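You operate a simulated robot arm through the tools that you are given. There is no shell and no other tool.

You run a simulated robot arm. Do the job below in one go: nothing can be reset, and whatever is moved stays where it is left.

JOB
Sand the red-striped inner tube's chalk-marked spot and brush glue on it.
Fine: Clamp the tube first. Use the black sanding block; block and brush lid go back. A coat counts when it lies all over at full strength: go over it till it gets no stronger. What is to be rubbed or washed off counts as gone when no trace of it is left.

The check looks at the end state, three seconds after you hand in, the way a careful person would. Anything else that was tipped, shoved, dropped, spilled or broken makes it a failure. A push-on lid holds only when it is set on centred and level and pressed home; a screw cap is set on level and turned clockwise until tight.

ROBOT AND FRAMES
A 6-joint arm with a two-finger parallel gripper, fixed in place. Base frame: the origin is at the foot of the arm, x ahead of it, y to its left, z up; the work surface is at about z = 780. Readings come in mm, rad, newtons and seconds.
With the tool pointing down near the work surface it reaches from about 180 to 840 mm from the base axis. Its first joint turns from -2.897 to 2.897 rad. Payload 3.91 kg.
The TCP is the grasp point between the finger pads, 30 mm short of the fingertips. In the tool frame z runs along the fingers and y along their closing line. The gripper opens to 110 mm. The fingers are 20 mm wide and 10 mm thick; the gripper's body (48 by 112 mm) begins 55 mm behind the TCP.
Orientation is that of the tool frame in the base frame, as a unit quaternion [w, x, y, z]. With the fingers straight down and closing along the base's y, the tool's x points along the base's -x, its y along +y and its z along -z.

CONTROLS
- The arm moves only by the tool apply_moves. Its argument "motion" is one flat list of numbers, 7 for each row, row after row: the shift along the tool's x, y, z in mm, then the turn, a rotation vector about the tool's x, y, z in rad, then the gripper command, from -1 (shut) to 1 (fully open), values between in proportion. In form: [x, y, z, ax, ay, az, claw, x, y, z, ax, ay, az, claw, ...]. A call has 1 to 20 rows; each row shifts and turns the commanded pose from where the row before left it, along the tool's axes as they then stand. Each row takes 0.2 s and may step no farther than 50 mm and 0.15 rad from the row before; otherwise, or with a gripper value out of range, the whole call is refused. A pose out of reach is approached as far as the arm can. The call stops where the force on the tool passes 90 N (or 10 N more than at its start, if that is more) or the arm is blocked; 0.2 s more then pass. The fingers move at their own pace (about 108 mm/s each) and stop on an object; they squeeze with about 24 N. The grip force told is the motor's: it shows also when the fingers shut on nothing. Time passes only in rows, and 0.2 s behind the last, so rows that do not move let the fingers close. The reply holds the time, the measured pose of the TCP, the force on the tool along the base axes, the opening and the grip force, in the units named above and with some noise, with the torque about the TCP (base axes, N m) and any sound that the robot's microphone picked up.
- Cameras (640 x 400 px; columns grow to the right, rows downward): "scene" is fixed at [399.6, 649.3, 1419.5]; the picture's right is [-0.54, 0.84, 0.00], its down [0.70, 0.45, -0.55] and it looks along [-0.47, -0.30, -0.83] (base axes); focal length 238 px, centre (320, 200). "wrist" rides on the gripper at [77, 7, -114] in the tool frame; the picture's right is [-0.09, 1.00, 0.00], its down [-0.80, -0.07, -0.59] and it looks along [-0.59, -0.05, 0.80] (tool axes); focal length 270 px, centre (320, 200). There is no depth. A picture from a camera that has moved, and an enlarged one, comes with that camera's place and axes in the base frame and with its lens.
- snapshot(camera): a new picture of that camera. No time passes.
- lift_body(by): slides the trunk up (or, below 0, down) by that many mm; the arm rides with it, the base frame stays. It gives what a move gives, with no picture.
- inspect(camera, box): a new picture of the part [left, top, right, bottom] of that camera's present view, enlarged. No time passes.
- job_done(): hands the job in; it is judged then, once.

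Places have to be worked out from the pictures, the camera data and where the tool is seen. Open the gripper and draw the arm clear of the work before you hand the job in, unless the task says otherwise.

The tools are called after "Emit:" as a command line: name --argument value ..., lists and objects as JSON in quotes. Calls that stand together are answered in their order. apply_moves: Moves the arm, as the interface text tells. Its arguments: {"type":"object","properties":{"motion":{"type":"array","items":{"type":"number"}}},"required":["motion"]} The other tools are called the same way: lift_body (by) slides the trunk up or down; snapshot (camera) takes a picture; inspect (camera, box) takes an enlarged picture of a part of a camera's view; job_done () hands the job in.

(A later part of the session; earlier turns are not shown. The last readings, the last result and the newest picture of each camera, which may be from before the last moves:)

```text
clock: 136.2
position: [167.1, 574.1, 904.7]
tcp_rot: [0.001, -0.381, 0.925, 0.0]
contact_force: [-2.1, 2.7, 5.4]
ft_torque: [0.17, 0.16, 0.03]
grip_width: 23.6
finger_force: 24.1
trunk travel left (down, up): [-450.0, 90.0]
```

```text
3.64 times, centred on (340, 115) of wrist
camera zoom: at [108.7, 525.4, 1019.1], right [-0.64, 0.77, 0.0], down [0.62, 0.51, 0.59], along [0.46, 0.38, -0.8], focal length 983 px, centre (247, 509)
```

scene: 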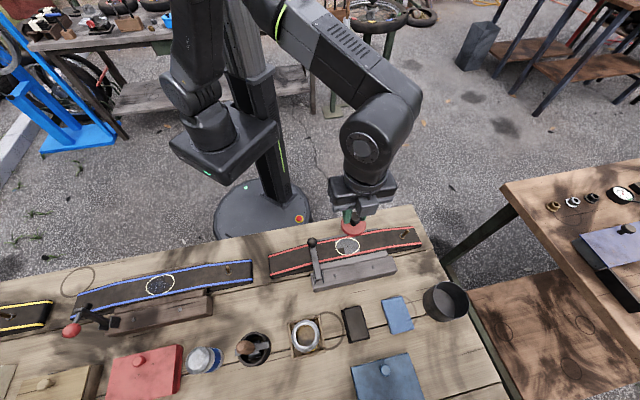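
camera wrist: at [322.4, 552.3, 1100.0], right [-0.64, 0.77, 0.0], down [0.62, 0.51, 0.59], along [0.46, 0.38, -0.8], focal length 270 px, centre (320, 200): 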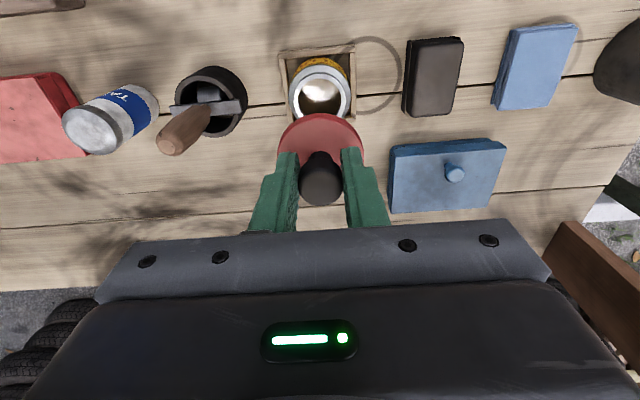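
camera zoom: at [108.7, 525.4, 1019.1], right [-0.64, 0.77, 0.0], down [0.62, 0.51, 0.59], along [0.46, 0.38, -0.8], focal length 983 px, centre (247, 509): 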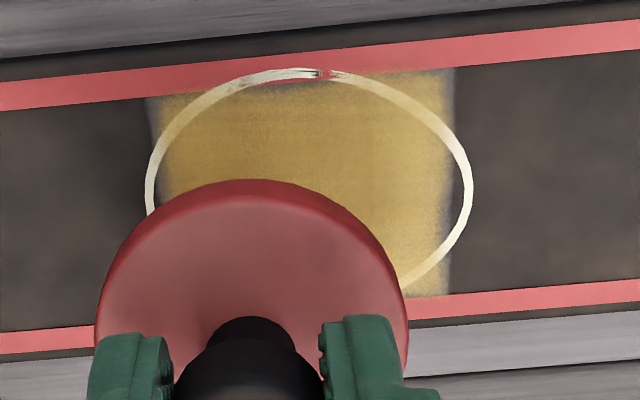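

Emit:
apply_moves --motion '[0, 7, -30, 0, 0, 0, -1, 0, 7, -30, 0, 0, 0, -1, -20, 0, -22, 0, 0, 0, -1, 0, 0, 0, 0, 0, 0, -1]'

Emit:
inspect --camera "wrist" --box '[260, 20, 380, 120]'

Emit:
inspect --camera "wrist" --box '[280, 30, 360, 100]'

Emit:
inspect --camera "scene" --box '[310, 215, 390, 270]'

```text
clock: 137.2
position: [172.3, 601.0, 986.0]
tcp_rot: [0.0, -0.382, 0.924, 0.0]
contact_force: [0.1, 0.1, 0.0]
ft_torque: [0.0, -0.02, 0.01]
grip_width: 23.3
finger_force: 23.9
trunk travel left (down, up): [-450.0, 90.0]
```

```text
4.00 times, centred on (320, 70) of wrist
camera zoom: at [113.8, 551.7, 1100.6], right [-0.64, 0.77, 0.0], down [0.62, 0.51, 0.59], along [0.46, 0.38, -0.8], focal length 1081 px, centre (320, 720)
```

zoom: 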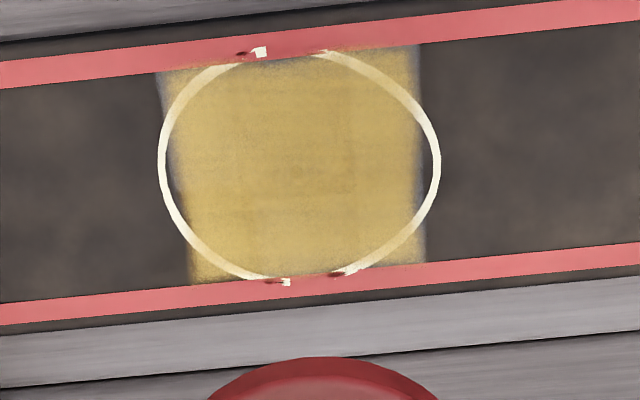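

```text
5.71 times, centred on (320, 65) of wrist
camera zoom: at [113.8, 551.7, 1100.6], right [-0.64, 0.77, 0.0], down [0.62, 0.51, 0.59], along [0.46, 0.38, -0.8], focal length 1544 px, centre (320, 971)
```

zoom: 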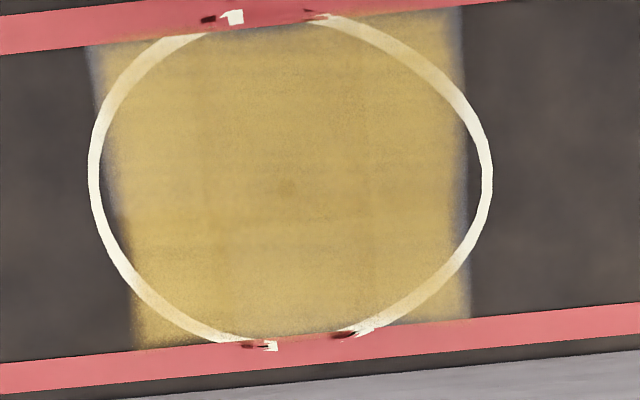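

```text
7.27 times, centred on (350, 242) of scene
camera zoom: at [399.6, 649.3, 1419.5], right [-0.54, 0.84, 0.0], down [0.7, 0.45, -0.55], along [-0.47, -0.3, -0.83], focal length 1735 px, centre (102, -109)
```

zoom: 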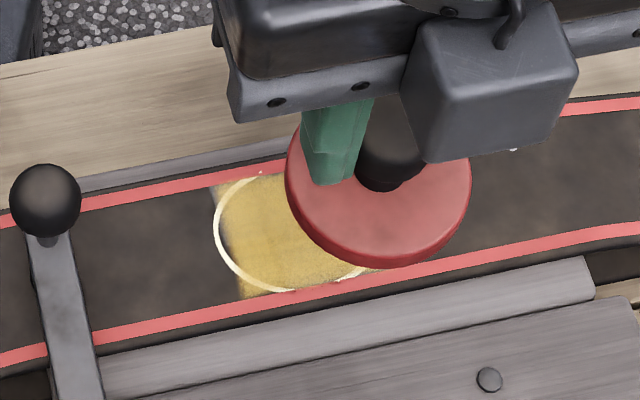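

The coat is even and unchanged by a fresh brushful, so it has reached its full strength; it has only gone from wet to tacky in look. I carry the brush lid back over the tin.

Emit:
apply_moves --motion '[-29.5, -29.1, 0, 0, 0, 0, -1, -29.5, -29.1, 0, 0, 0, 0, -1, -29.5, -29.1, 0, 0, 0, 0, -1, -29.5, -29.1, 0, 0, 0, 0, -1, -29.3, -29.1, 0, 0, 0, 0, -1, 0, 0, 0, 0, 0, 0, -1]'

Emit:
inspect --camera "wrist" --box '[240, 40, 400, 200]'

Emit:
inspect --camera "scene" --box '[300, 200, 400, 270]'

```text
clock: 138.6
position: [378.1, 598.6, 985.8]
tcp_rot: [0.0, -0.38, 0.925, 0.0]
contact_force: [0.0, 0.2, -0.9]
ft_torque: [0.01, -0.01, 0.01]
grip_width: 23.6
finger_force: 24.4
trunk travel left (down, up): [-450.0, 90.0]
```

```text
2.50 times, centred on (320, 120) of wrist
camera zoom: at [320.0, 551.0, 1101.0], right [-0.64, 0.77, 0.0], down [0.62, 0.51, 0.59], along [0.46, 0.38, -0.8], focal length 676 px, centre (320, 400)
```

zoom: 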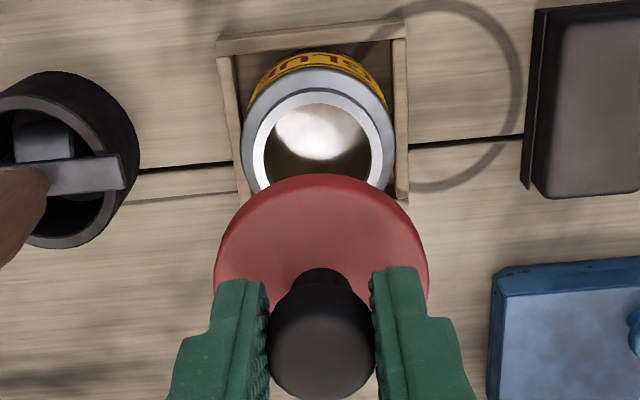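

```text
5.71 times, centred on (350, 235) of scene
camera zoom: at [399.6, 649.3, 1419.5], right [-0.54, 0.84, 0.0], down [0.7, 0.45, -0.55], along [-0.47, -0.3, -0.83], focal length 1363 px, centre (149, 0)
```

zoom: 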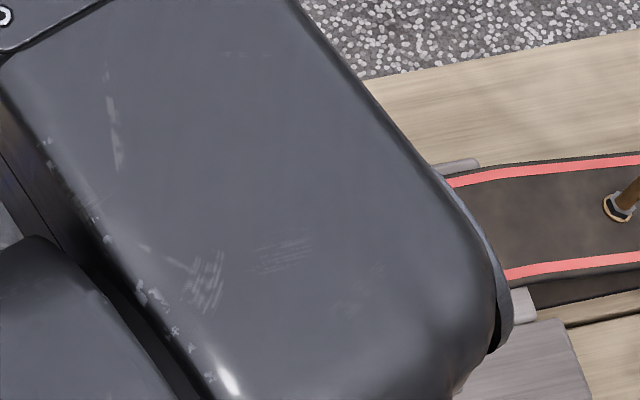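

Alignment over the tin looks within a millimetre or two. I lower until the lid is just above the rim and check that it is concentric.

Emit:
apply_moves --motion '[-1, -0.5, 40, 0, 0, 0, -1, 0, 0, 35, 0, 0, 0, -1, 0, 0, 18, 0, 0, 0, -1, 0, 0, 0, 0, 0, 0, -1]'

Emit:
inspect --camera "wrist" --box '[240, 70, 400, 200]'

```text
clock: 139.6
position: [381.0, 598.0, 892.0]
tcp_rot: [0.0, -0.381, 0.925, 0.0]
contact_force: [-0.3, -0.4, 0.1]
ft_torque: [-0.03, -0.01, -0.04]
grip_width: 23.3
finger_force: 23.8
trunk travel left (down, up): [-450.0, 90.0]
```

```text
3.08 times, centred on (320, 135) of wrist
camera zoom: at [322.0, 550.4, 1006.1], right [-0.64, 0.77, 0.0], down [0.62, 0.51, 0.59], along [0.46, 0.38, -0.8], focal length 832 px, centre (320, 400)
```

zoom: 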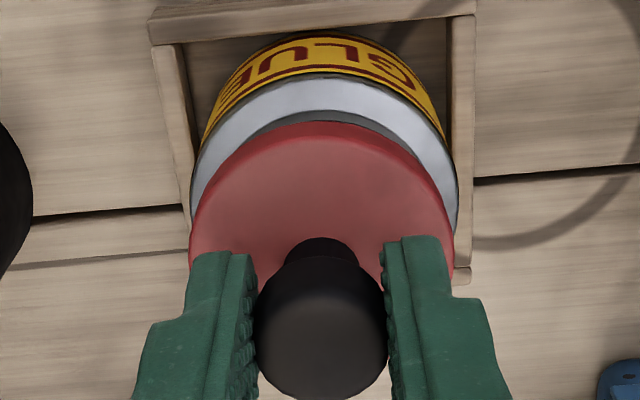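

The lid is concentric with the rim within about half a millimetre. I lower it on in small steps.

Emit:
apply_moves --motion '[0.5, 0.4, 6, 0, 0, 0, -1, 0, 0, 4, 0, 0, 0, -1, 0, 0, 1.5, 0, 0, 0, -1, 0, 0, 0, 0, 0, 0, -1]'

```text
clock: 140.6
position: [379.5, 598.8, 881.6]
tcp_rot: [0.0, -0.381, 0.925, 0.0]
contact_force: [0.0, -0.2, -0.1]
ft_torque: [0.01, 0.01, 0.02]
grip_width: 23.2
finger_force: 23.7
trunk travel left (down, up): [-450.0, 90.0]
```

Emit:
apply_moves --motion '[0, 0, 1.2, 0, 0, 0, -1, 0, 0, 1, 0, 0, 0, -1, 0, 0, 0, 0, 0, 0, -1]'

```text
clock: 141.4
position: [380.3, 599.5, 879.1]
tcp_rot: [0.0, -0.381, 0.925, 0.0]
contact_force: [0.4, 0.0, 1.0]
ft_torque: [0.03, -0.01, -0.01]
grip_width: 23.4
finger_force: 23.8
trunk travel left (down, up): [-450.0, 90.0]
```

Emit:
apply_moves --motion '[0, 0, 1, 0, 0, 0, -1, 0, 0, 0, 0, 0, 0, -1]'

```text
clock: 142.0
position: [379.2, 599.9, 878.6]
tcp_rot: [0.0, -0.381, 0.924, -0.001]
contact_force: [0.0, -0.4, -0.7]
ft_torque: [0.01, -0.01, -0.01]
grip_width: 23.2
finger_force: 24.5
trunk travel left (down, up): [-450.0, 90.0]
```

Emit:
apply_moves --motion '[0, 0, 1, 0, 0, 0, -1, 0, 0, 0, 0, 0, 0, -1, 0, 0, 1, 0, 0, 0, -1, 0, 0, 0, 0, 0, 0, -1]'

Emit:
inspect --camera "wrist" --box '[220, 60, 420, 240]'

```text
clock: 143.0
position: [379.6, 599.3, 877.3]
tcp_rot: [0.001, -0.381, 0.924, 0.0]
contact_force: [2.0, 0.3, 11.4]
ft_torque: [0.2, -0.34, -0.07]
grip_width: 23.3
finger_force: 23.9
trunk travel left (down, up): [-450.0, 90.0]
```

```text
2.22 times, centred on (320, 150) of wrist
camera zoom: at [320.7, 550.4, 992.7], right [-0.64, 0.77, 0.0], down [0.62, 0.51, 0.6], along [0.46, 0.38, -0.8], focal length 601 px, centre (320, 311)
```

zoom: 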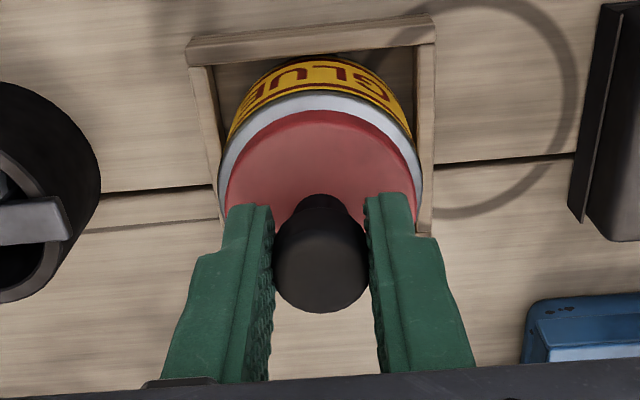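

Contact at 11 N, slightly toward the outer edge. I zoom in to check the seat.

Emit:
inspect --camera "wrist" --box '[280, 75, 360, 145]'

```text
5.71 times, centred on (320, 110) of wrist
camera zoom: at [320.7, 550.4, 992.7], right [-0.64, 0.77, 0.0], down [0.62, 0.51, 0.6], along [0.46, 0.38, -0.8], focal length 1544 px, centre (320, 714)
```

zoom: 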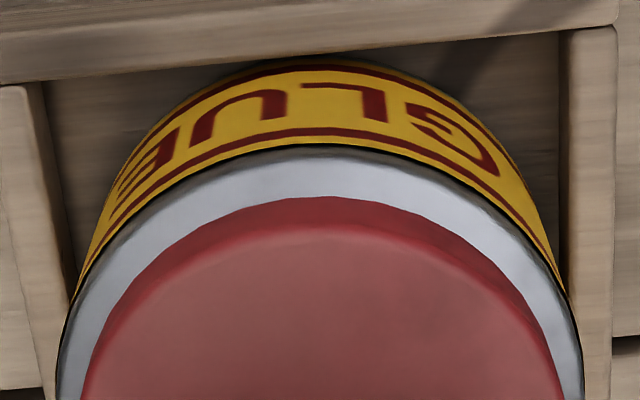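

The lid sits well centred. I open the fingers, rise, and close them above the knob to press the lid home from directly above.

Emit:
apply_moves --motion '[0, 0, 0, 0, 0, 0, -0.4, 0, 0, 0, 0, 0, 0, -0.2, 0, 0, -20, 0, 0, 0, -0.2, 0, 0, -25, 0, 0, 0, -0.2, 0, 0, 0, 0, 0, 0, -0.2]'

Emit:
inspect --camera "wrist" --box '[240, 50, 400, 210]'

```text
clock: 144.2
position: [378.9, 600.2, 919.4]
tcp_rot: [0.0, -0.381, 0.925, 0.0]
contact_force: [-0.7, -0.9, 0.2]
ft_torque: [0.0, 0.04, -0.01]
grip_width: 44.0
finger_force: 0.1
trunk travel left (down, up): [-450.0, 90.0]
```

```text
2.50 times, centred on (320, 130) of wrist
camera zoom: at [319.9, 550.8, 1035.2], right [-0.64, 0.77, 0.0], down [0.62, 0.51, 0.59], along [0.46, 0.38, -0.8], focal length 676 px, centre (320, 375)
```

zoom: 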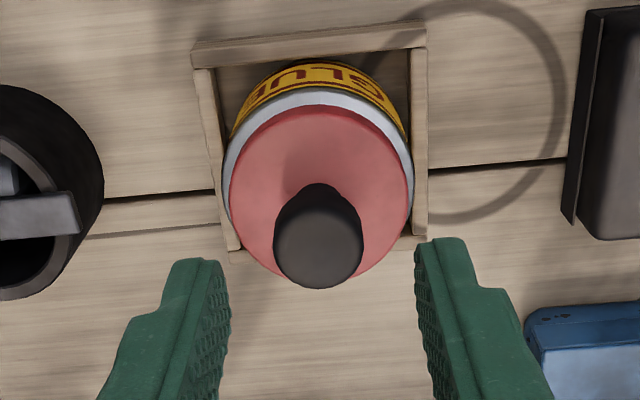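

The lid sits flat on the tin. I close the fingers above the knob and press down on it step by step, watching force and sound.

Emit:
apply_moves --motion '[0, 0, 0, 0, 0, 0, -1, 0, 0, 0, 0, 0, 0, -1, 0, 0, 6, 0, 0, 0, -1, 0, 0, 2, 0, 0, 0, -1, 0, 0, 2, 0, 0, 0, -1, 0, 0, 0, 0, 0, 0, -1]'

Emit:
inspect --camera "wrist" --box '[240, 50, 400, 210]'

```text
clock: 145.6
position: [378.5, 600.6, 909.4]
tcp_rot: [0.0, -0.381, 0.925, 0.001]
contact_force: [0.6, -0.2, -0.2]
ft_torque: [0.02, 0.02, -0.05]
grip_width: 0.0
finger_force: 24.0
trunk travel left (down, up): [-450.0, 90.0]
```

```text
2.50 times, centred on (320, 130) of wrist
camera zoom: at [320.8, 550.7, 1025.7], right [-0.64, 0.77, 0.0], down [0.62, 0.51, 0.59], along [0.46, 0.38, -0.8], focal length 676 px, centre (320, 375)
```

zoom: 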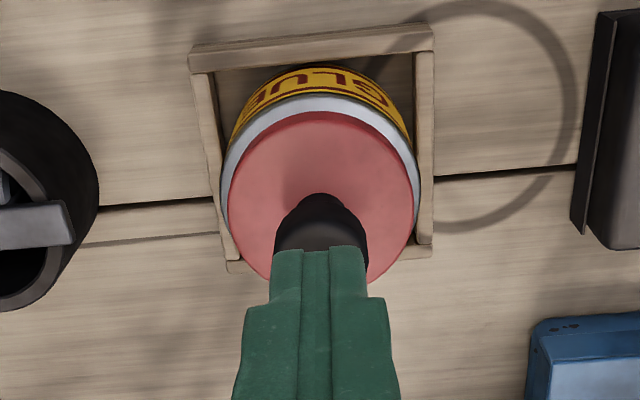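

Emit:
apply_moves --motion '[0, 0, 2, 0, 0, 0, -1, 0, 0, 2, 0, 0, 0, -1, 0, 0, 0, 0, 0, 0, -1]'

```text
clock: 146.4
position: [379.1, 598.9, 907.9]
tcp_rot: [0.0, -0.381, 0.925, 0.001]
contact_force: [0.1, -0.1, 0.0]
ft_torque: [0.01, 0.01, -0.01]
grip_width: 0.1
finger_force: 23.4
trunk travel left (down, up): [-450.0, 90.0]
```

Emit:
apply_moves --motion '[0, 0, 2, 0, 0, 0, -1, 0, 0, 1, 0, 0, 0, -1, 0, 0, 0, 0, 0, 0, -1]'

```text
clock: 147.2
position: [378.9, 599.0, 904.0]
tcp_rot: [0.0, -0.381, 0.924, 0.0]
contact_force: [0.7, 0.3, 0.2]
ft_torque: [-0.01, -0.02, -0.05]
grip_width: 0.0
finger_force: 23.9
trunk travel left (down, up): [-450.0, 90.0]
```

Emit:
apply_moves --motion '[0, 0, 1.5, 0, 0, 0, -1, 0, 0, 1, 0, 0, 0, -1, 0, 0, 0, 0, 0, 0, -1]'

Emit:
inspect --camera "wrist" --box '[240, 50, 400, 210]'

```text
clock: 148.0
position: [377.9, 598.6, 901.5]
tcp_rot: [0.0, -0.381, 0.925, 0.0]
contact_force: [-0.4, -0.5, 0.3]
ft_torque: [-0.01, 0.01, 0.0]
grip_width: 0.0
finger_force: 23.9
trunk travel left (down, up): [-450.0, 90.0]
```

```text
2.50 times, centred on (320, 130) of wrist
camera zoom: at [320.2, 550.8, 1016.9], right [-0.64, 0.77, 0.0], down [0.62, 0.51, 0.59], along [0.46, 0.38, -0.8], focal length 676 px, centre (320, 375)
```

zoom: 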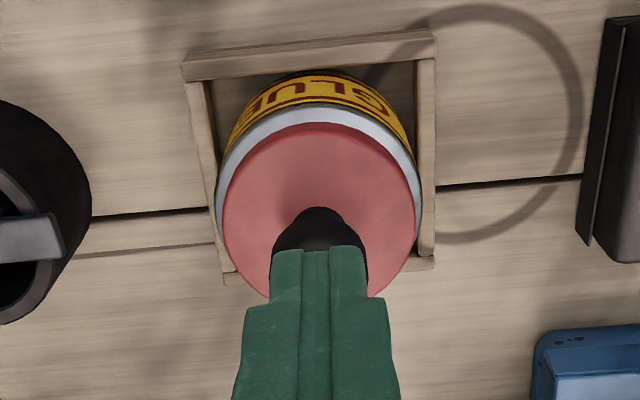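

Emit:
apply_moves --motion '[0, 0, 1.5, 0, 0, 0, -1, 0, 0, 1, 0, 0, 0, -1, 0, 0, 0, 0, 0, 0, -1]'

```text
clock: 148.8
position: [378.3, 599.3, 901.0]
tcp_rot: [0.002, -0.38, 0.925, 0.0]
contact_force: [0.2, 3.0, 10.5]
ft_torque: [0.09, -0.01, -0.03]
grip_width: 0.0
finger_force: 24.2
trunk travel left (down, up): [-450.0, 90.0]
```

Contact with the knob at 10 N. I press further in 1 mm steps.

Emit:
apply_moves --motion '[0, 0, 1, 0, 0, 0, -1, 0, 0, 1, 0, 0, 0, -1, 0, 0, 0, 0, 0, 0, -1]'

```text
clock: 149.6
position: [379.3, 598.8, 901.1]
tcp_rot: [0.002, -0.381, 0.925, 0.001]
contact_force: [2.4, 6.1, 29.4]
ft_torque: [0.17, -0.07, 0.02]
grip_width: 0.2
finger_force: 23.8
trunk travel left (down, up): [-450.0, 90.0]
```

Emit:
apply_moves --motion '[0, 0, 1, 0, 0, 0, -1, 0, 0, 1, 0, 0, 0, -1, 0, 0, 0.5, 0, 0, 0, -1, 0, 0, 0, 0, 0, 0, -1]'

Emit:
inspect --camera "wrist" --box '[240, 50, 400, 210]'

```text
clock: 150.6
position: [377.8, 598.5, 901.4]
tcp_rot: [0.003, -0.381, 0.925, 0.002]
contact_force: [4.8, 4.1, 42.8]
ft_torque: [0.08, -0.13, 0.01]
grip_width: 0.0
finger_force: 23.8
trunk travel left (down, up): [-450.0, 90.0]
```

```text
2.50 times, centred on (320, 130) of wrist
camera zoom: at [319.2, 548.9, 1014.9], right [-0.64, 0.77, 0.0], down [0.62, 0.51, 0.6], along [0.46, 0.39, -0.8], focal length 676 px, centre (320, 375)
```

zoom: 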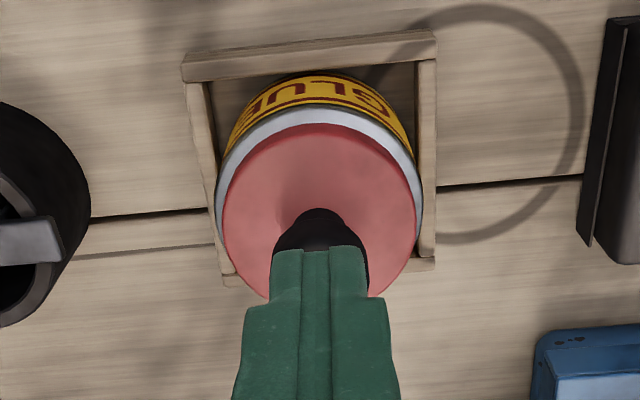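

Emit:
apply_moves --motion '[0, 0, 1, 0, 0, 0, -1, 0, 0, 1, 0, 0, 0, -1, 0, 0, 1, 0, 0, 0, -1, 0, 0, 0, 0, 0, 0, -1]'

```text
clock: 151.6
position: [377.4, 597.2, 900.7]
tcp_rot: [0.005, -0.381, 0.925, 0.005]
contact_force: [3.5, 0.7, 57.8]
ft_torque: [-0.06, -0.03, -0.01]
grip_width: 0.2
finger_force: 24.4
trunk travel left (down, up): [-450.0, 90.0]
```

Pressed with 58 N and it no longer gives, so the lid is home. I rise to the same viewpoint I had before opening the tin, to compare the lid's seat.

Emit:
apply_moves --motion '[0, 0, -8, 0, 0, 0, -1, 0, 0, -30, 0, 0, 0, -1, 0, 0, -38.5, 0, 0, 0, 0.3, 0, 0, 0, 0, 0, 0, 0.3, 0, 0, 0, 0, 0, 0, 0.3]'

Emit:
inspect --camera "wrist" --box '[250, 60, 390, 180]'

Emit:
snapshot --camera "wrist"

```text
clock: 152.8
position: [379.0, 596.7, 969.6]
tcp_rot: [-0.001, -0.381, 0.925, 0.0]
contact_force: [0.1, 0.6, 0.3]
ft_torque: [0.01, -0.01, -0.05]
grip_width: 71.5
finger_force: 0.0
trunk travel left (down, up): [-450.0, 90.0]
```

```text
3.33 times, centred on (320, 120) of wrist
camera zoom: at [320.9, 548.7, 1084.3], right [-0.64, 0.77, 0.0], down [0.62, 0.51, 0.59], along [0.46, 0.38, -0.8], focal length 901 px, centre (320, 467)
```

zoom: 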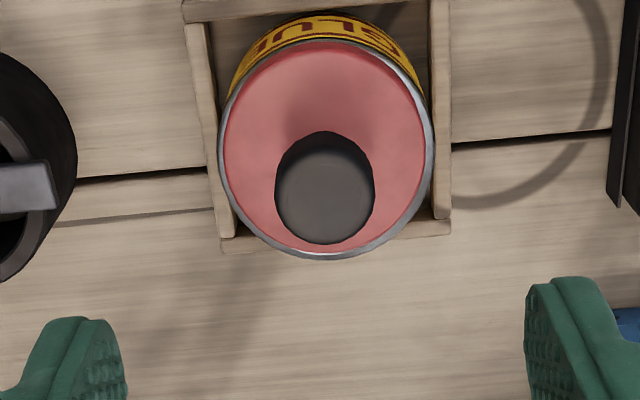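

```text
taken
camera wrist: at [320.9, 548.7, 1084.3], right [-0.64, 0.77, 0.0], down [0.62, 0.51, 0.59], along [0.46, 0.38, -0.8], focal length 270 px, centre (320, 200)
```

wrist: 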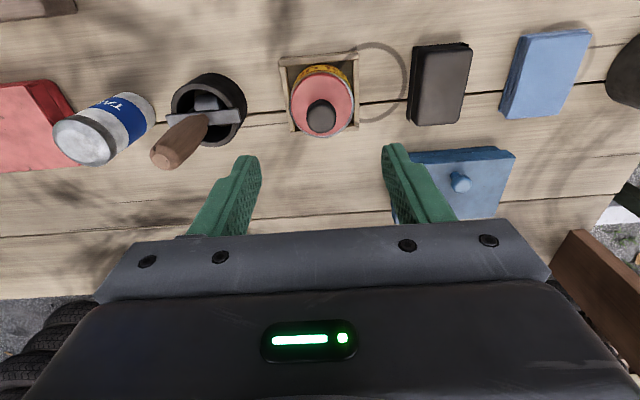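

The lid is now flush inside the rim, level and centred (it had been sitting loose before). I go back over the spot for a last look at the coat.

Emit:
apply_moves --motion '[0, 0, -20, 0, 0, 0, 0.3, 29.5, 28.7, 0, 0, 0, 0, 0.3, 29.5, 28.7, 0, 0, 0, 0, 0.3, 29.5, 28.7, 0, 0, 0, 0, 0.3, 29.5, 28.7, 0, 0, 0, 0, 0.3, 29.5, 28.7, 0, 0, 0, 0, 0.3, 0, 0, 0, 0, 0, 0, 0.3]'

Emit:
inspect --camera "wrist" --box '[260, 20, 380, 120]'

Emit:
inspect --camera "wrist" --box '[280, 30, 360, 100]'

Emit:
snapshot --camera "wrist"

```text
clock: 154.4
position: [174.3, 595.9, 989.0]
tcp_rot: [-0.001, -0.382, 0.924, 0.0]
contact_force: [0.5, -0.2, 0.2]
ft_torque: [0.02, 0.0, -0.04]
grip_width: 71.4
finger_force: 0.0
trunk travel left (down, up): [-450.0, 90.0]
```

```text
4.00 times, centred on (320, 70) of wrist
camera zoom: at [115.3, 548.2, 1104.3], right [-0.64, 0.77, 0.0], down [0.62, 0.51, 0.59], along [0.46, 0.38, -0.8], focal length 1081 px, centre (320, 720)
```

zoom: 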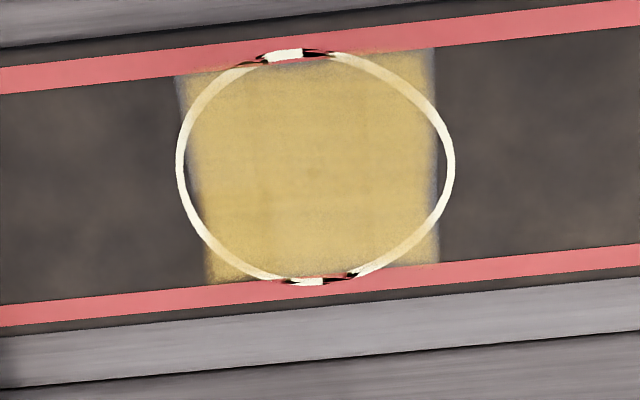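

```text
5.71 times, centred on (320, 65) of wrist
camera zoom: at [115.3, 548.2, 1104.3], right [-0.64, 0.77, 0.0], down [0.62, 0.51, 0.59], along [0.46, 0.38, -0.8], focal length 1544 px, centre (320, 971)
```

zoom: 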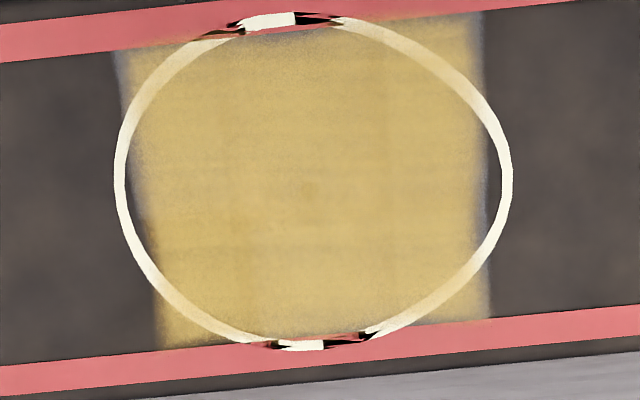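

```text
taken
camera wrist: at [115.3, 548.2, 1104.3], right [-0.64, 0.77, 0.0], down [0.62, 0.51, 0.59], along [0.46, 0.38, -0.8], focal length 270 px, centre (320, 200)
```

wrist: 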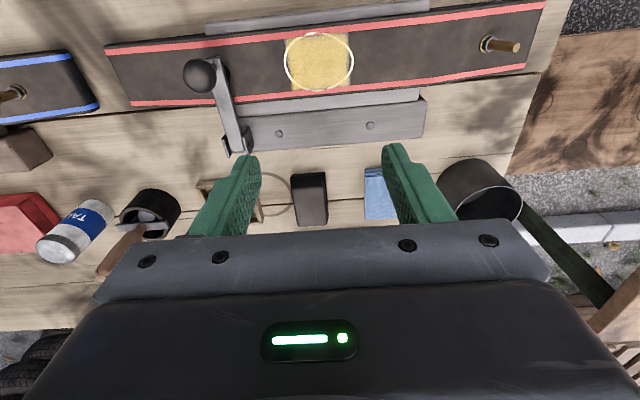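

The coat lies even and uniform over the whole ringed spot. I raise the arm and draw it back clear of the bench, then check the overall scene.

Emit:
apply_moves --motion '[0, 0, -45, 0, 0, 0, 0.6, 0, 0, -45, 0, 0, 0, 1, 40, 0, -20, 0, 0, 0, 1, 45, 0, 0, 0, 0, 0, 1, 45, 0, 0, 0, 0, 0, 1, 45, 0, 0, 0, 0, 0, 1, 0, 0, 0, 0, 0, 0, 1]'

Emit:
snapshot --camera "scene"

Emit:
inspect --camera "scene" --box '[240, 200, 480, 350]'

Emit:
inspect --camera "scene" --box '[180, 280, 420, 400]'

```text
clock: 156.0
position: [48.8, 474.5, 1099.7]
tcp_rot: [0.0, -0.38, 0.925, 0.0]
contact_force: [-1.0, -0.2, -0.4]
ft_torque: [0.03, 0.0, 0.03]
grip_width: 109.9
finger_force: 0.2
trunk travel left (down, up): [-450.0, 90.0]
```

```text
taken
```

scene: 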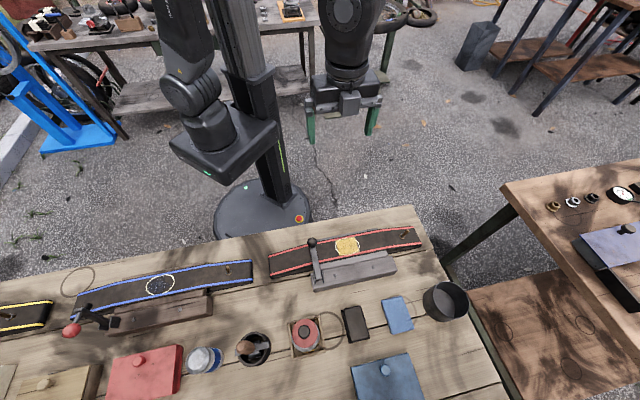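

```text
2.67 times, centred on (360, 275) of scene
camera zoom: at [399.6, 649.3, 1419.5], right [-0.54, 0.84, 0.0], down [0.7, 0.45, -0.55], along [-0.47, -0.3, -0.83], focal length 636 px, centre (213, 0)
```

zoom: 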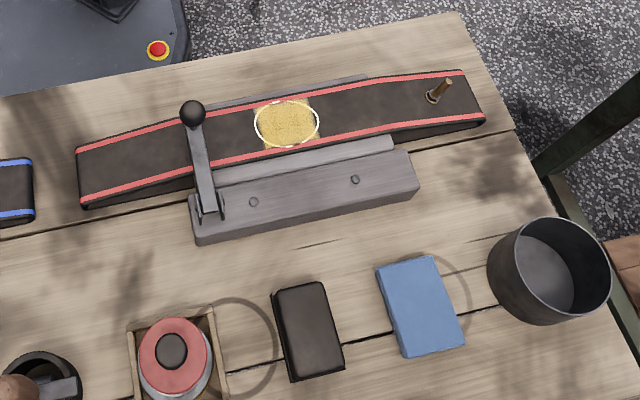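

```text
2.67 times, centred on (300, 340) of scene
camera zoom: at [399.6, 649.3, 1419.5], right [-0.54, 0.84, 0.0], down [0.7, 0.45, -0.55], along [-0.47, -0.3, -0.83], focal length 636 px, centre (373, -173)
```

zoom: 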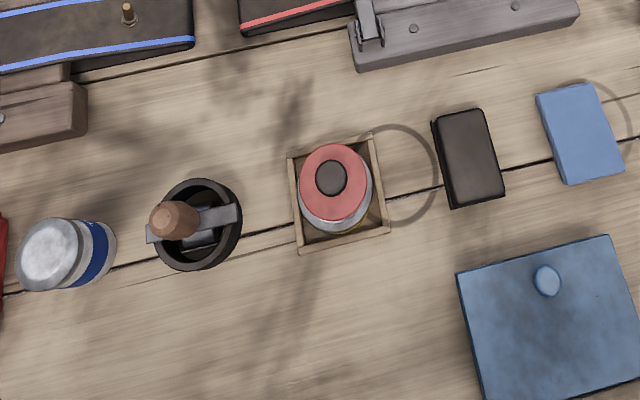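

In the scene view the lid seems to sit a bit differently on the tin than at the start, so I zoom in on it before handing in.

Emit:
inspect --camera "scene" --box '[283, 310, 330, 355]'

Emit:
inspect --camera "scene" --box '[300, 230, 390, 290]'

```text
8.89 times, centred on (306, 332) of scene
camera zoom: at [399.6, 649.3, 1419.5], right [-0.54, 0.84, 0.0], down [0.7, 0.45, -0.55], along [-0.47, -0.3, -0.83], focal length 2120 px, centre (440, -978)
```

zoom: 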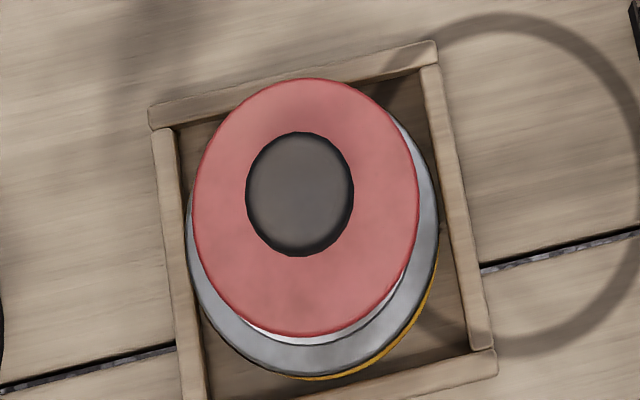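

```text
6.67 times, centred on (345, 260) of scene
camera zoom: at [399.6, 649.3, 1419.5], right [-0.54, 0.84, 0.0], down [0.7, 0.45, -0.55], along [-0.47, -0.3, -0.83], focal length 1590 px, centre (153, -200)
```

zoom: 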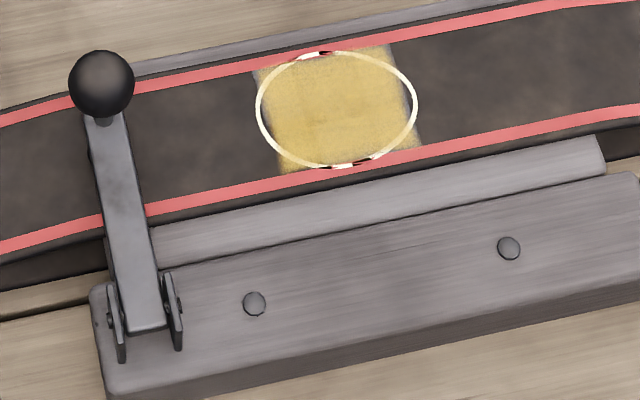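

The lid has slid about 5–6 mm off centre toward the robot while I pressed on it, so it is not on properly. I go back over the tin to redo it.

Emit:
apply_moves --motion '[-40.3, -17.9, 0, 0, 0, 0, 1, -40.3, -17.9, 0, 0, 0, 0, 1, -40.3, -17.9, 0, 0, 0, 0, 1, -40.3, -17.9, 0, 0, 0, 0, 1, -40.3, -17.9, 0, 0, 0, 0, 0.3, -40.3, -17.9, 0, 0, 0, 0, 0.3, -40.3, -17.9, 0, 0, 0, 0, 0.3, -40.2, -18.2, 0, 0, 0, 0, 0.3, 0, 0, 45, 0, 0, 0, 0.3, 0, 0, 45, 0, 0, 0, 0.3, 0, 0, 40, 0, 0, 0, 0.3, 0, 0, 0, 0, 0, 0, 0.3]'

Emit:
inspect --camera "wrist" --box '[250, 60, 390, 180]'

Emit:
snapshot --camera "wrist"

```text
clock: 158.6
position: [379.3, 598.8, 968.5]
tcp_rot: [0.001, -0.382, 0.924, 0.0]
contact_force: [-0.6, -1.1, -0.2]
ft_torque: [0.0, 0.0, 0.0]
grip_width: 71.5
finger_force: 0.1
trunk travel left (down, up): [-450.0, 90.0]
```

```text
3.33 times, centred on (320, 120) of wrist
camera zoom: at [321.2, 550.5, 1083.9], right [-0.64, 0.77, 0.0], down [0.62, 0.51, 0.59], along [0.46, 0.38, -0.8], focal length 901 px, centre (320, 467)
```

zoom: 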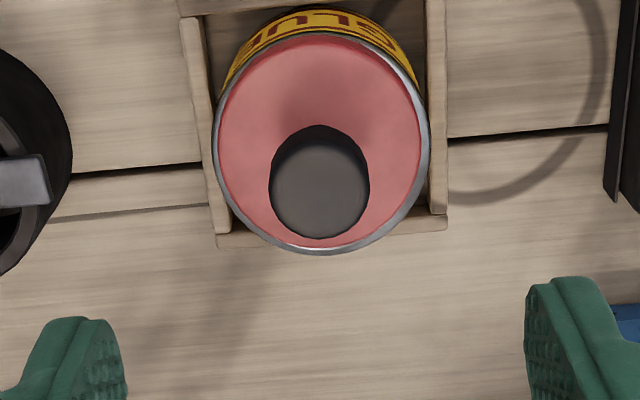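

```text
taken
camera wrist: at [321.2, 550.5, 1083.9], right [-0.64, 0.77, 0.0], down [0.62, 0.51, 0.59], along [0.46, 0.38, -0.8], focal length 270 px, centre (320, 200)
```

wrist: 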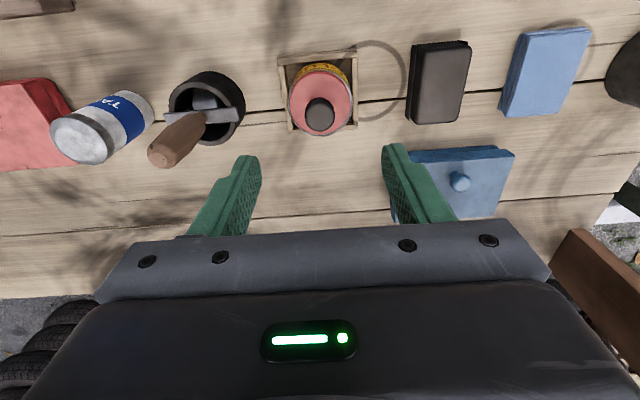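

The views agree that the lid now sits about 4 mm toward the robot and a few millimetres too high. I approach the knob again to pick it up. This time I will let the fingertips bear on the lid itself while pressing, so it stays centred.

Emit:
apply_moves --motion '[4, 0, 30, 0, 0, 0, -0.2, 0, 0, 30, 0, 0, 0, -0.2, 0, 0, 5, 0, 0, 0, -0.2, 0, 0, 0, 0, 0, 0, -0.2]'

Emit:
inspect --camera "wrist" --box '[240, 50, 400, 210]'

Emit:
inspect --camera "scene" --box '[270, 300, 350, 365]'

```text
clock: 159.6
position: [376.2, 596.1, 903.9]
tcp_rot: [0.0, -0.381, 0.925, 0.0]
contact_force: [0.2, -0.4, 0.1]
ft_torque: [-0.03, 0.02, -0.01]
grip_width: 43.9
finger_force: 0.0
trunk travel left (down, up): [-450.0, 90.0]
```

```text
2.50 times, centred on (320, 130) of wrist
camera zoom: at [317.2, 547.8, 1018.5], right [-0.64, 0.77, 0.0], down [0.62, 0.51, 0.59], along [0.46, 0.38, -0.8], focal length 676 px, centre (320, 375)
```

zoom: 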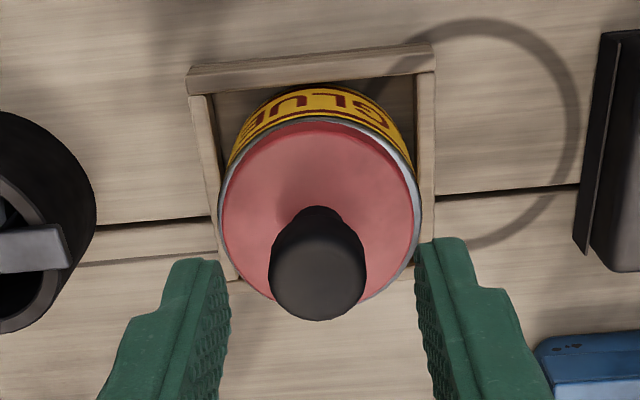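

```text
6.15 times, centred on (310, 332) of scene
camera zoom: at [399.6, 649.3, 1419.5], right [-0.54, 0.84, 0.0], down [0.7, 0.45, -0.55], along [-0.47, -0.3, -0.83], focal length 1468 px, centre (382, -615)
```

zoom: 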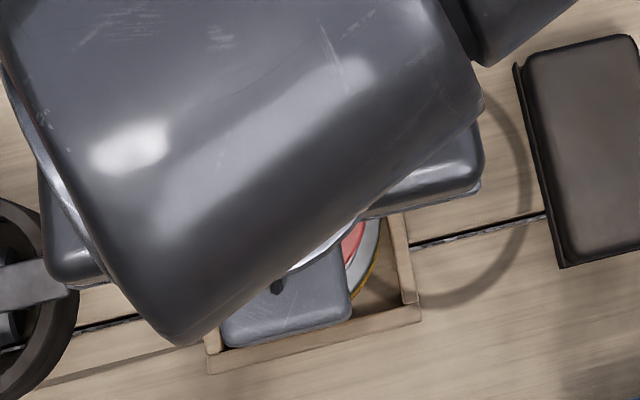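

With corrected heights, the lid rests about 8 mm high and 5 mm toward the robot, so its plug stands on the rim. I lower the open fingers further around the tall knob until the tips are just above the lid, then grip it.

Emit:
apply_moves --motion '[0, -0.7, 14, 0, 0, 0, -0.2, 0, 0, 12, 0, 0, 0, -0.2, 0, 0, 0, 0, 0, 0, -0.2]'

Emit:
inspect --camera "wrist" --box '[220, 60, 420, 240]'

```text
clock: 160.4
position: [377.2, 595.2, 878.5]
tcp_rot: [0.0, -0.381, 0.924, 0.0]
contact_force: [0.3, 0.1, -0.7]
ft_torque: [0.01, 0.01, 0.04]
grip_width: 44.0
finger_force: 0.1
trunk travel left (down, up): [-450.0, 90.0]
```

```text
2.22 times, centred on (320, 150) of wrist
camera zoom: at [318.2, 546.6, 993.0], right [-0.64, 0.77, 0.0], down [0.62, 0.51, 0.59], along [0.46, 0.38, -0.8], focal length 601 px, centre (320, 311)
```

zoom: 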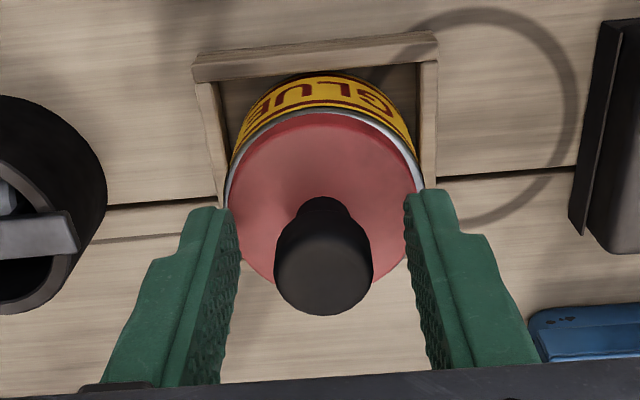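

The lid is at about its original height but roughly 4 mm off toward the robot. I lower the fingertips to just above the lid, grip the knob, lift the lid a little and shift it back to centre.

Emit:
apply_moves --motion '[0, 0, 8, 0, 0, 0, -0.2, 0, 0, 4, 0, 0, 0, -0.2, 0, 0, 0, 0, 0, 0, -0.2, 0, 0, 0, 0, 0, 0, -0.4, 0, 0, 0, 0, 0, 0, -1, 0, 0, 0, 0, 0, 0, -1]'

Emit:
inspect --camera "wrist" --box '[220, 60, 420, 240]'

```text
clock: 161.8
position: [375.3, 594.5, 870.4]
tcp_rot: [0.003, -0.381, 0.925, 0.003]
contact_force: [-0.4, 6.0, 36.3]
ft_torque: [-0.07, 0.17, 0.0]
grip_width: 23.4
finger_force: 24.0
trunk travel left (down, up): [-450.0, 90.0]
```

```text
2.22 times, centred on (320, 150) of wrist
camera zoom: at [316.5, 546.1, 984.8], right [-0.64, 0.77, 0.0], down [0.62, 0.51, 0.6], along [0.46, 0.39, -0.8], focal length 601 px, centre (320, 311)
```

zoom: 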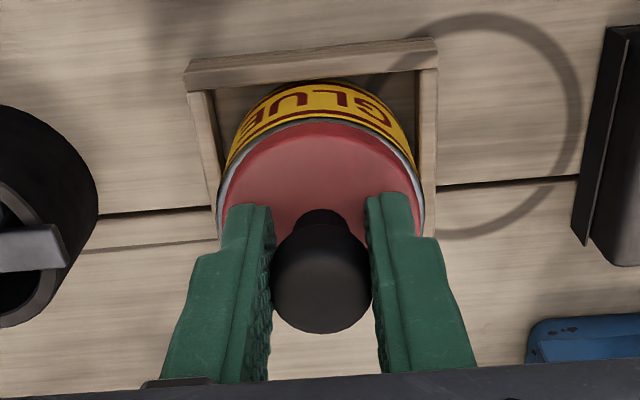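

The fingertips met the lid at z≈840 and the knob is gripped. I relieve the pressure, lift the lid a few millimetres, and shift it 4 mm outward.

Emit:
apply_moves --motion '[0, 0, -4, 0, 0, 0, -1, 0, 0, -3, 0, 0, 0, -1, 0, 0, -2, 0, 0, 0, -1, -2, 0, 0, 0, 0, 0, -1, -2, 0, 0, 0, 0, 0, -1, 0, 0, 0, 0, 0, 0, -1]'

Emit:
inspect --camera "wrist" --box '[220, 60, 420, 240]'

```text
clock: 163.2
position: [379.9, 597.0, 873.7]
tcp_rot: [-0.001, -0.382, 0.924, 0.0]
contact_force: [0.5, -0.1, -0.7]
ft_torque: [0.0, 0.01, 0.03]
grip_width: 23.6
finger_force: 24.3
trunk travel left (down, up): [-450.0, 90.0]
```

```text
2.22 times, centred on (320, 150) of wrist
camera zoom: at [320.7, 549.1, 989.2], right [-0.64, 0.77, 0.0], down [0.62, 0.51, 0.59], along [0.46, 0.38, -0.8], focal length 601 px, centre (320, 311)
```

zoom: 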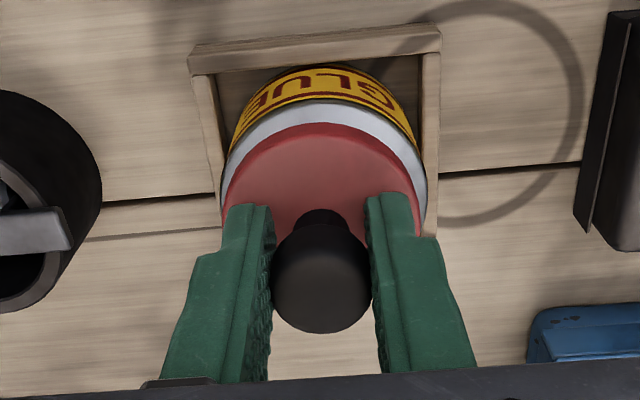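

The lid now hangs about 4 mm above the rim and nearly concentric; the tin's centre is 1.2 mm to the right. I correct and lower it onto the rim.

Emit:
apply_moves --motion '[0.5, 1.2, 0, 0, 0, 0, -1, 0, 0, 0, 0, 0, 0, -1]'

Emit:
inspect --camera "wrist" --box '[270, 75, 370, 155]'

```text
clock: 163.8
position: [376.8, 598.7, 875.4]
tcp_rot: [-0.001, -0.381, 0.925, 0.0]
contact_force: [0.3, -0.7, -0.1]
ft_torque: [0.01, 0.0, 0.02]
grip_width: 23.6
finger_force: 24.7
trunk travel left (down, up): [-450.0, 90.0]
```

```text
5.00 times, centred on (320, 115) of wrist
camera zoom: at [319.5, 550.0, 989.3], right [-0.64, 0.77, 0.0], down [0.62, 0.51, 0.59], along [0.46, 0.38, -0.8], focal length 1351 px, centre (320, 625)
```

zoom: 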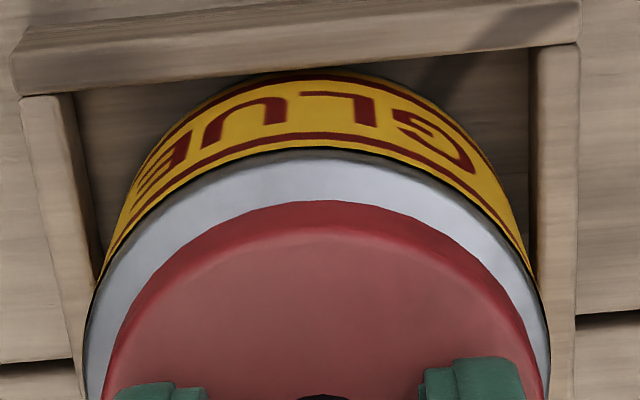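

Emit:
apply_moves --motion '[-1.0, -0.4, 2, 0, 0, 0, -1, 0, 0, 1.5, 0, 0, 0, -1, 0, 0, 0, 0, 0, 0, -1]'

Emit:
inspect --camera "wrist" --box '[270, 75, 370, 155]'

```text
clock: 164.6
position: [379.5, 598.6, 870.2]
tcp_rot: [0.0, -0.381, 0.925, -0.001]
contact_force: [0.1, 0.3, -0.8]
ft_torque: [0.0, 0.0, -0.03]
grip_width: 23.5
finger_force: 23.4
trunk travel left (down, up): [-450.0, 90.0]
```

```text
5.00 times, centred on (320, 115) of wrist
camera zoom: at [320.6, 550.7, 985.8], right [-0.64, 0.77, 0.0], down [0.62, 0.51, 0.59], along [0.46, 0.38, -0.8], focal length 1351 px, centre (320, 625)
```

zoom: 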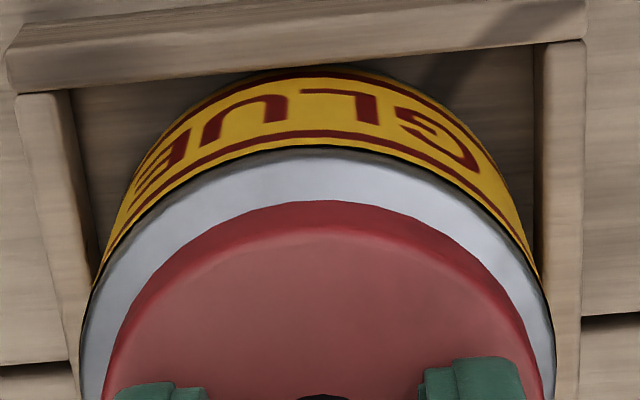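

Emit:
apply_moves --motion '[0, 0, 1.2, 0, 0, 0, -1, 0, 0, 1.2, 0, 0, 0, -1, 0, 0, 0, 0, 0, 0, -1]'

```text
clock: 165.4
position: [380.5, 598.8, 871.0]
tcp_rot: [0.003, -0.381, 0.924, 0.001]
contact_force: [-0.1, 1.9, 14.0]
ft_torque: [-0.18, 0.07, 0.01]
grip_width: 23.6
finger_force: 24.2
trunk travel left (down, up): [-450.0, 90.0]
```

Contact at 14 N. I zoom in to compare this seat with the original one.

Emit:
inspect --camera "wrist" --box '[270, 75, 370, 155]'

Emit:
inspect --camera "wrist" --box '[220, 60, 420, 240]'

```text
5.00 times, centred on (320, 115) of wrist
camera zoom: at [320.3, 550.2, 985.3], right [-0.64, 0.77, 0.0], down [0.62, 0.51, 0.6], along [0.46, 0.38, -0.8], focal length 1351 px, centre (320, 625)
```

zoom: 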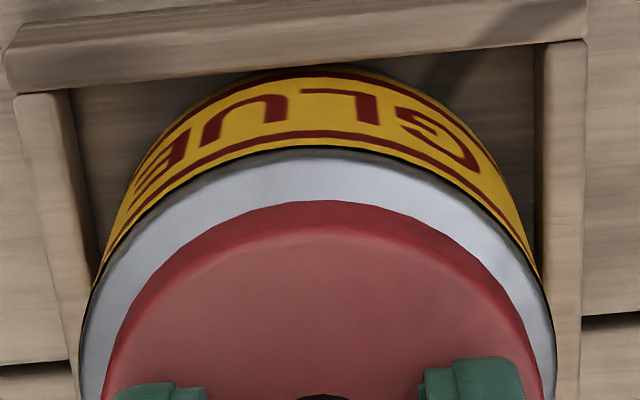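

```text
2.22 times, centred on (320, 150) of wrist
camera zoom: at [320.3, 550.2, 985.3], right [-0.64, 0.77, 0.0], down [0.62, 0.51, 0.6], along [0.46, 0.38, -0.8], focal length 601 px, centre (320, 311)
```

zoom: 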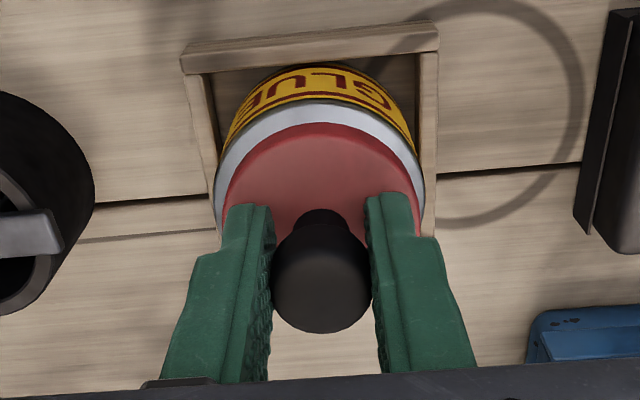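

The seat matches the original: concentric and resting on the rim. With the knob gripped and the fingertips on the lid, I press further in small steps, compensating slightly for the arm's drift.

Emit:
apply_moves --motion '[-0.3, 0, 1, 0, 0, 0, -1, 0, 0, 0, 0, 0, 0, -1, -0.3, 0, 1, 0, 0, 0, -1, 0, 0, 0, 0, 0, 0, -1]'

Emit:
inspect --camera "wrist" --box '[270, 75, 370, 155]'

```text
clock: 166.4
position: [379.1, 598.9, 870.0]
tcp_rot: [0.002, -0.381, 0.925, 0.002]
contact_force: [-0.5, -0.5, 35.2]
ft_torque: [-0.17, 0.18, 0.01]
grip_width: 23.7
finger_force: 24.3
trunk travel left (down, up): [-450.0, 90.0]
```

```text
5.00 times, centred on (320, 115) of wrist
camera zoom: at [320.1, 549.9, 984.9], right [-0.64, 0.77, 0.0], down [0.62, 0.51, 0.6], along [0.46, 0.38, -0.8], focal length 1351 px, centre (320, 625)
```

zoom: 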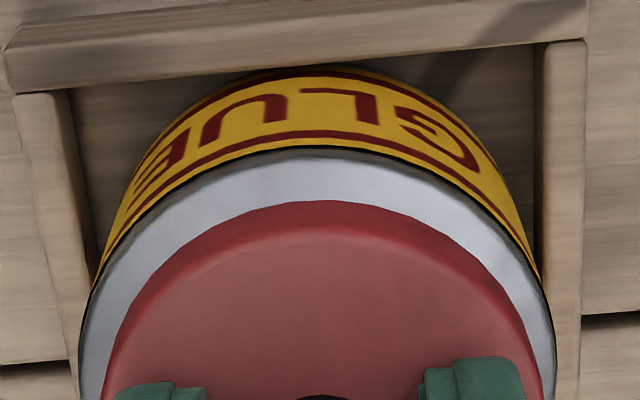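

35 N, well centred, and the lid does not shift. I press on to about 60 N.

Emit:
apply_moves --motion '[-0.3, 0, 1, 0, 0, 0, -1, 0, 0, 0, 0, 0, 0, -1, -0.3, 0, 1.2, 0, 0, 0, -1, 0, 0, 0, 0, 0, 0, -1]'

Emit:
inspect --camera "wrist" --box '[270, 75, 370, 155]'

```text
clock: 167.4
position: [378.8, 598.8, 869.8]
tcp_rot: [0.004, -0.382, 0.924, 0.002]
contact_force: [-4.0, 0.7, 47.8]
ft_torque: [-0.32, 0.39, 0.02]
grip_width: 23.4
finger_force: 23.8
trunk travel left (down, up): [-450.0, 90.0]
```

```text
5.00 times, centred on (320, 115) of wrist
camera zoom: at [320.0, 549.4, 984.5], right [-0.64, 0.77, 0.0], down [0.62, 0.51, 0.6], along [0.46, 0.39, -0.8], focal length 1351 px, centre (320, 625)
```

zoom: 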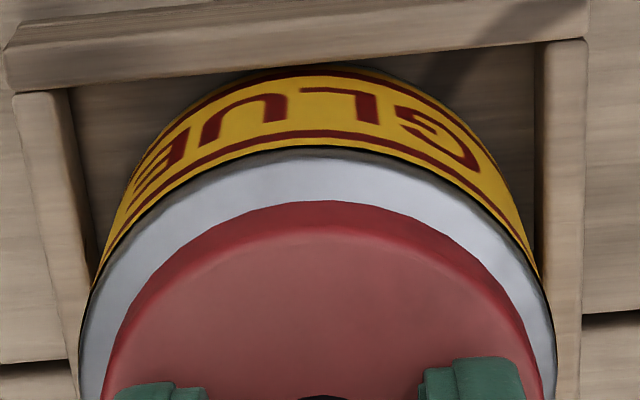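

The lid stays put at 48 N and has gone solid. I ease the load, open the fingers symmetrically and rise straight up to compare with the original view.

Emit:
apply_moves --motion '[0.6, 0, -2.5, 0, 0, 0, -1, 0.6, 0, -1.3, 0, 0, 0, -1, 0, 0, 0, 0, 0, 0, -0.45, 0, 0, 0, 0, 0, 0, -0.2, 0, 0, -10, 0, 0, 0, -0.2, 0, 0, -40, 0, 0, 0, 0, 0, 0, -50, 0, 0, 0, 0.3, 0, 0, 0, 0, 0, 0, 0.3]'

Emit:
inspect --camera "wrist" --box '[250, 60, 390, 180]'

Emit:
snapshot --camera "wrist"

```text
clock: 169.2
position: [380.5, 598.9, 966.2]
tcp_rot: [-0.001, -0.38, 0.925, -0.001]
contact_force: [-0.1, -0.4, 0.7]
ft_torque: [0.0, 0.0, 0.01]
grip_width: 71.8
finger_force: 0.0
trunk travel left (down, up): [-450.0, 90.0]
```

```text
3.33 times, centred on (320, 120) of wrist
camera zoom: at [322.2, 550.3, 1081.7], right [-0.64, 0.77, 0.0], down [0.62, 0.51, 0.59], along [0.46, 0.38, -0.8], focal length 901 px, centre (320, 467)
```

zoom: 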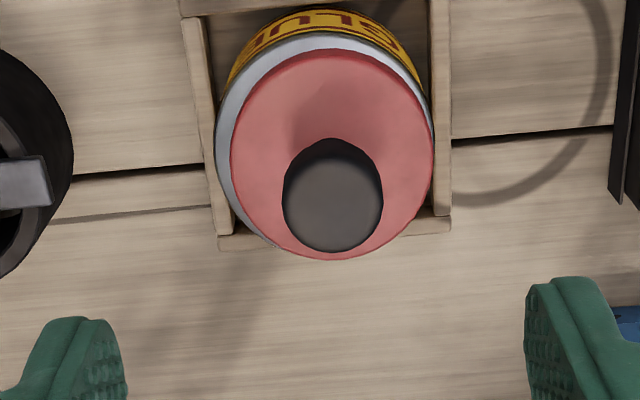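

```text
taken
camera wrist: at [322.2, 550.3, 1081.7], right [-0.64, 0.77, 0.0], down [0.62, 0.51, 0.59], along [0.46, 0.38, -0.8], focal length 270 px, centre (320, 200)
```

wrist: 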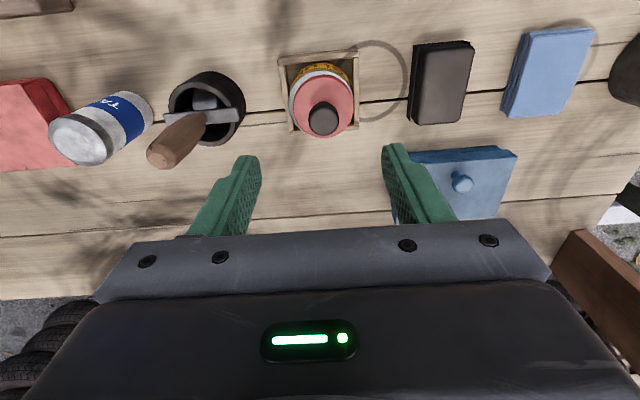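

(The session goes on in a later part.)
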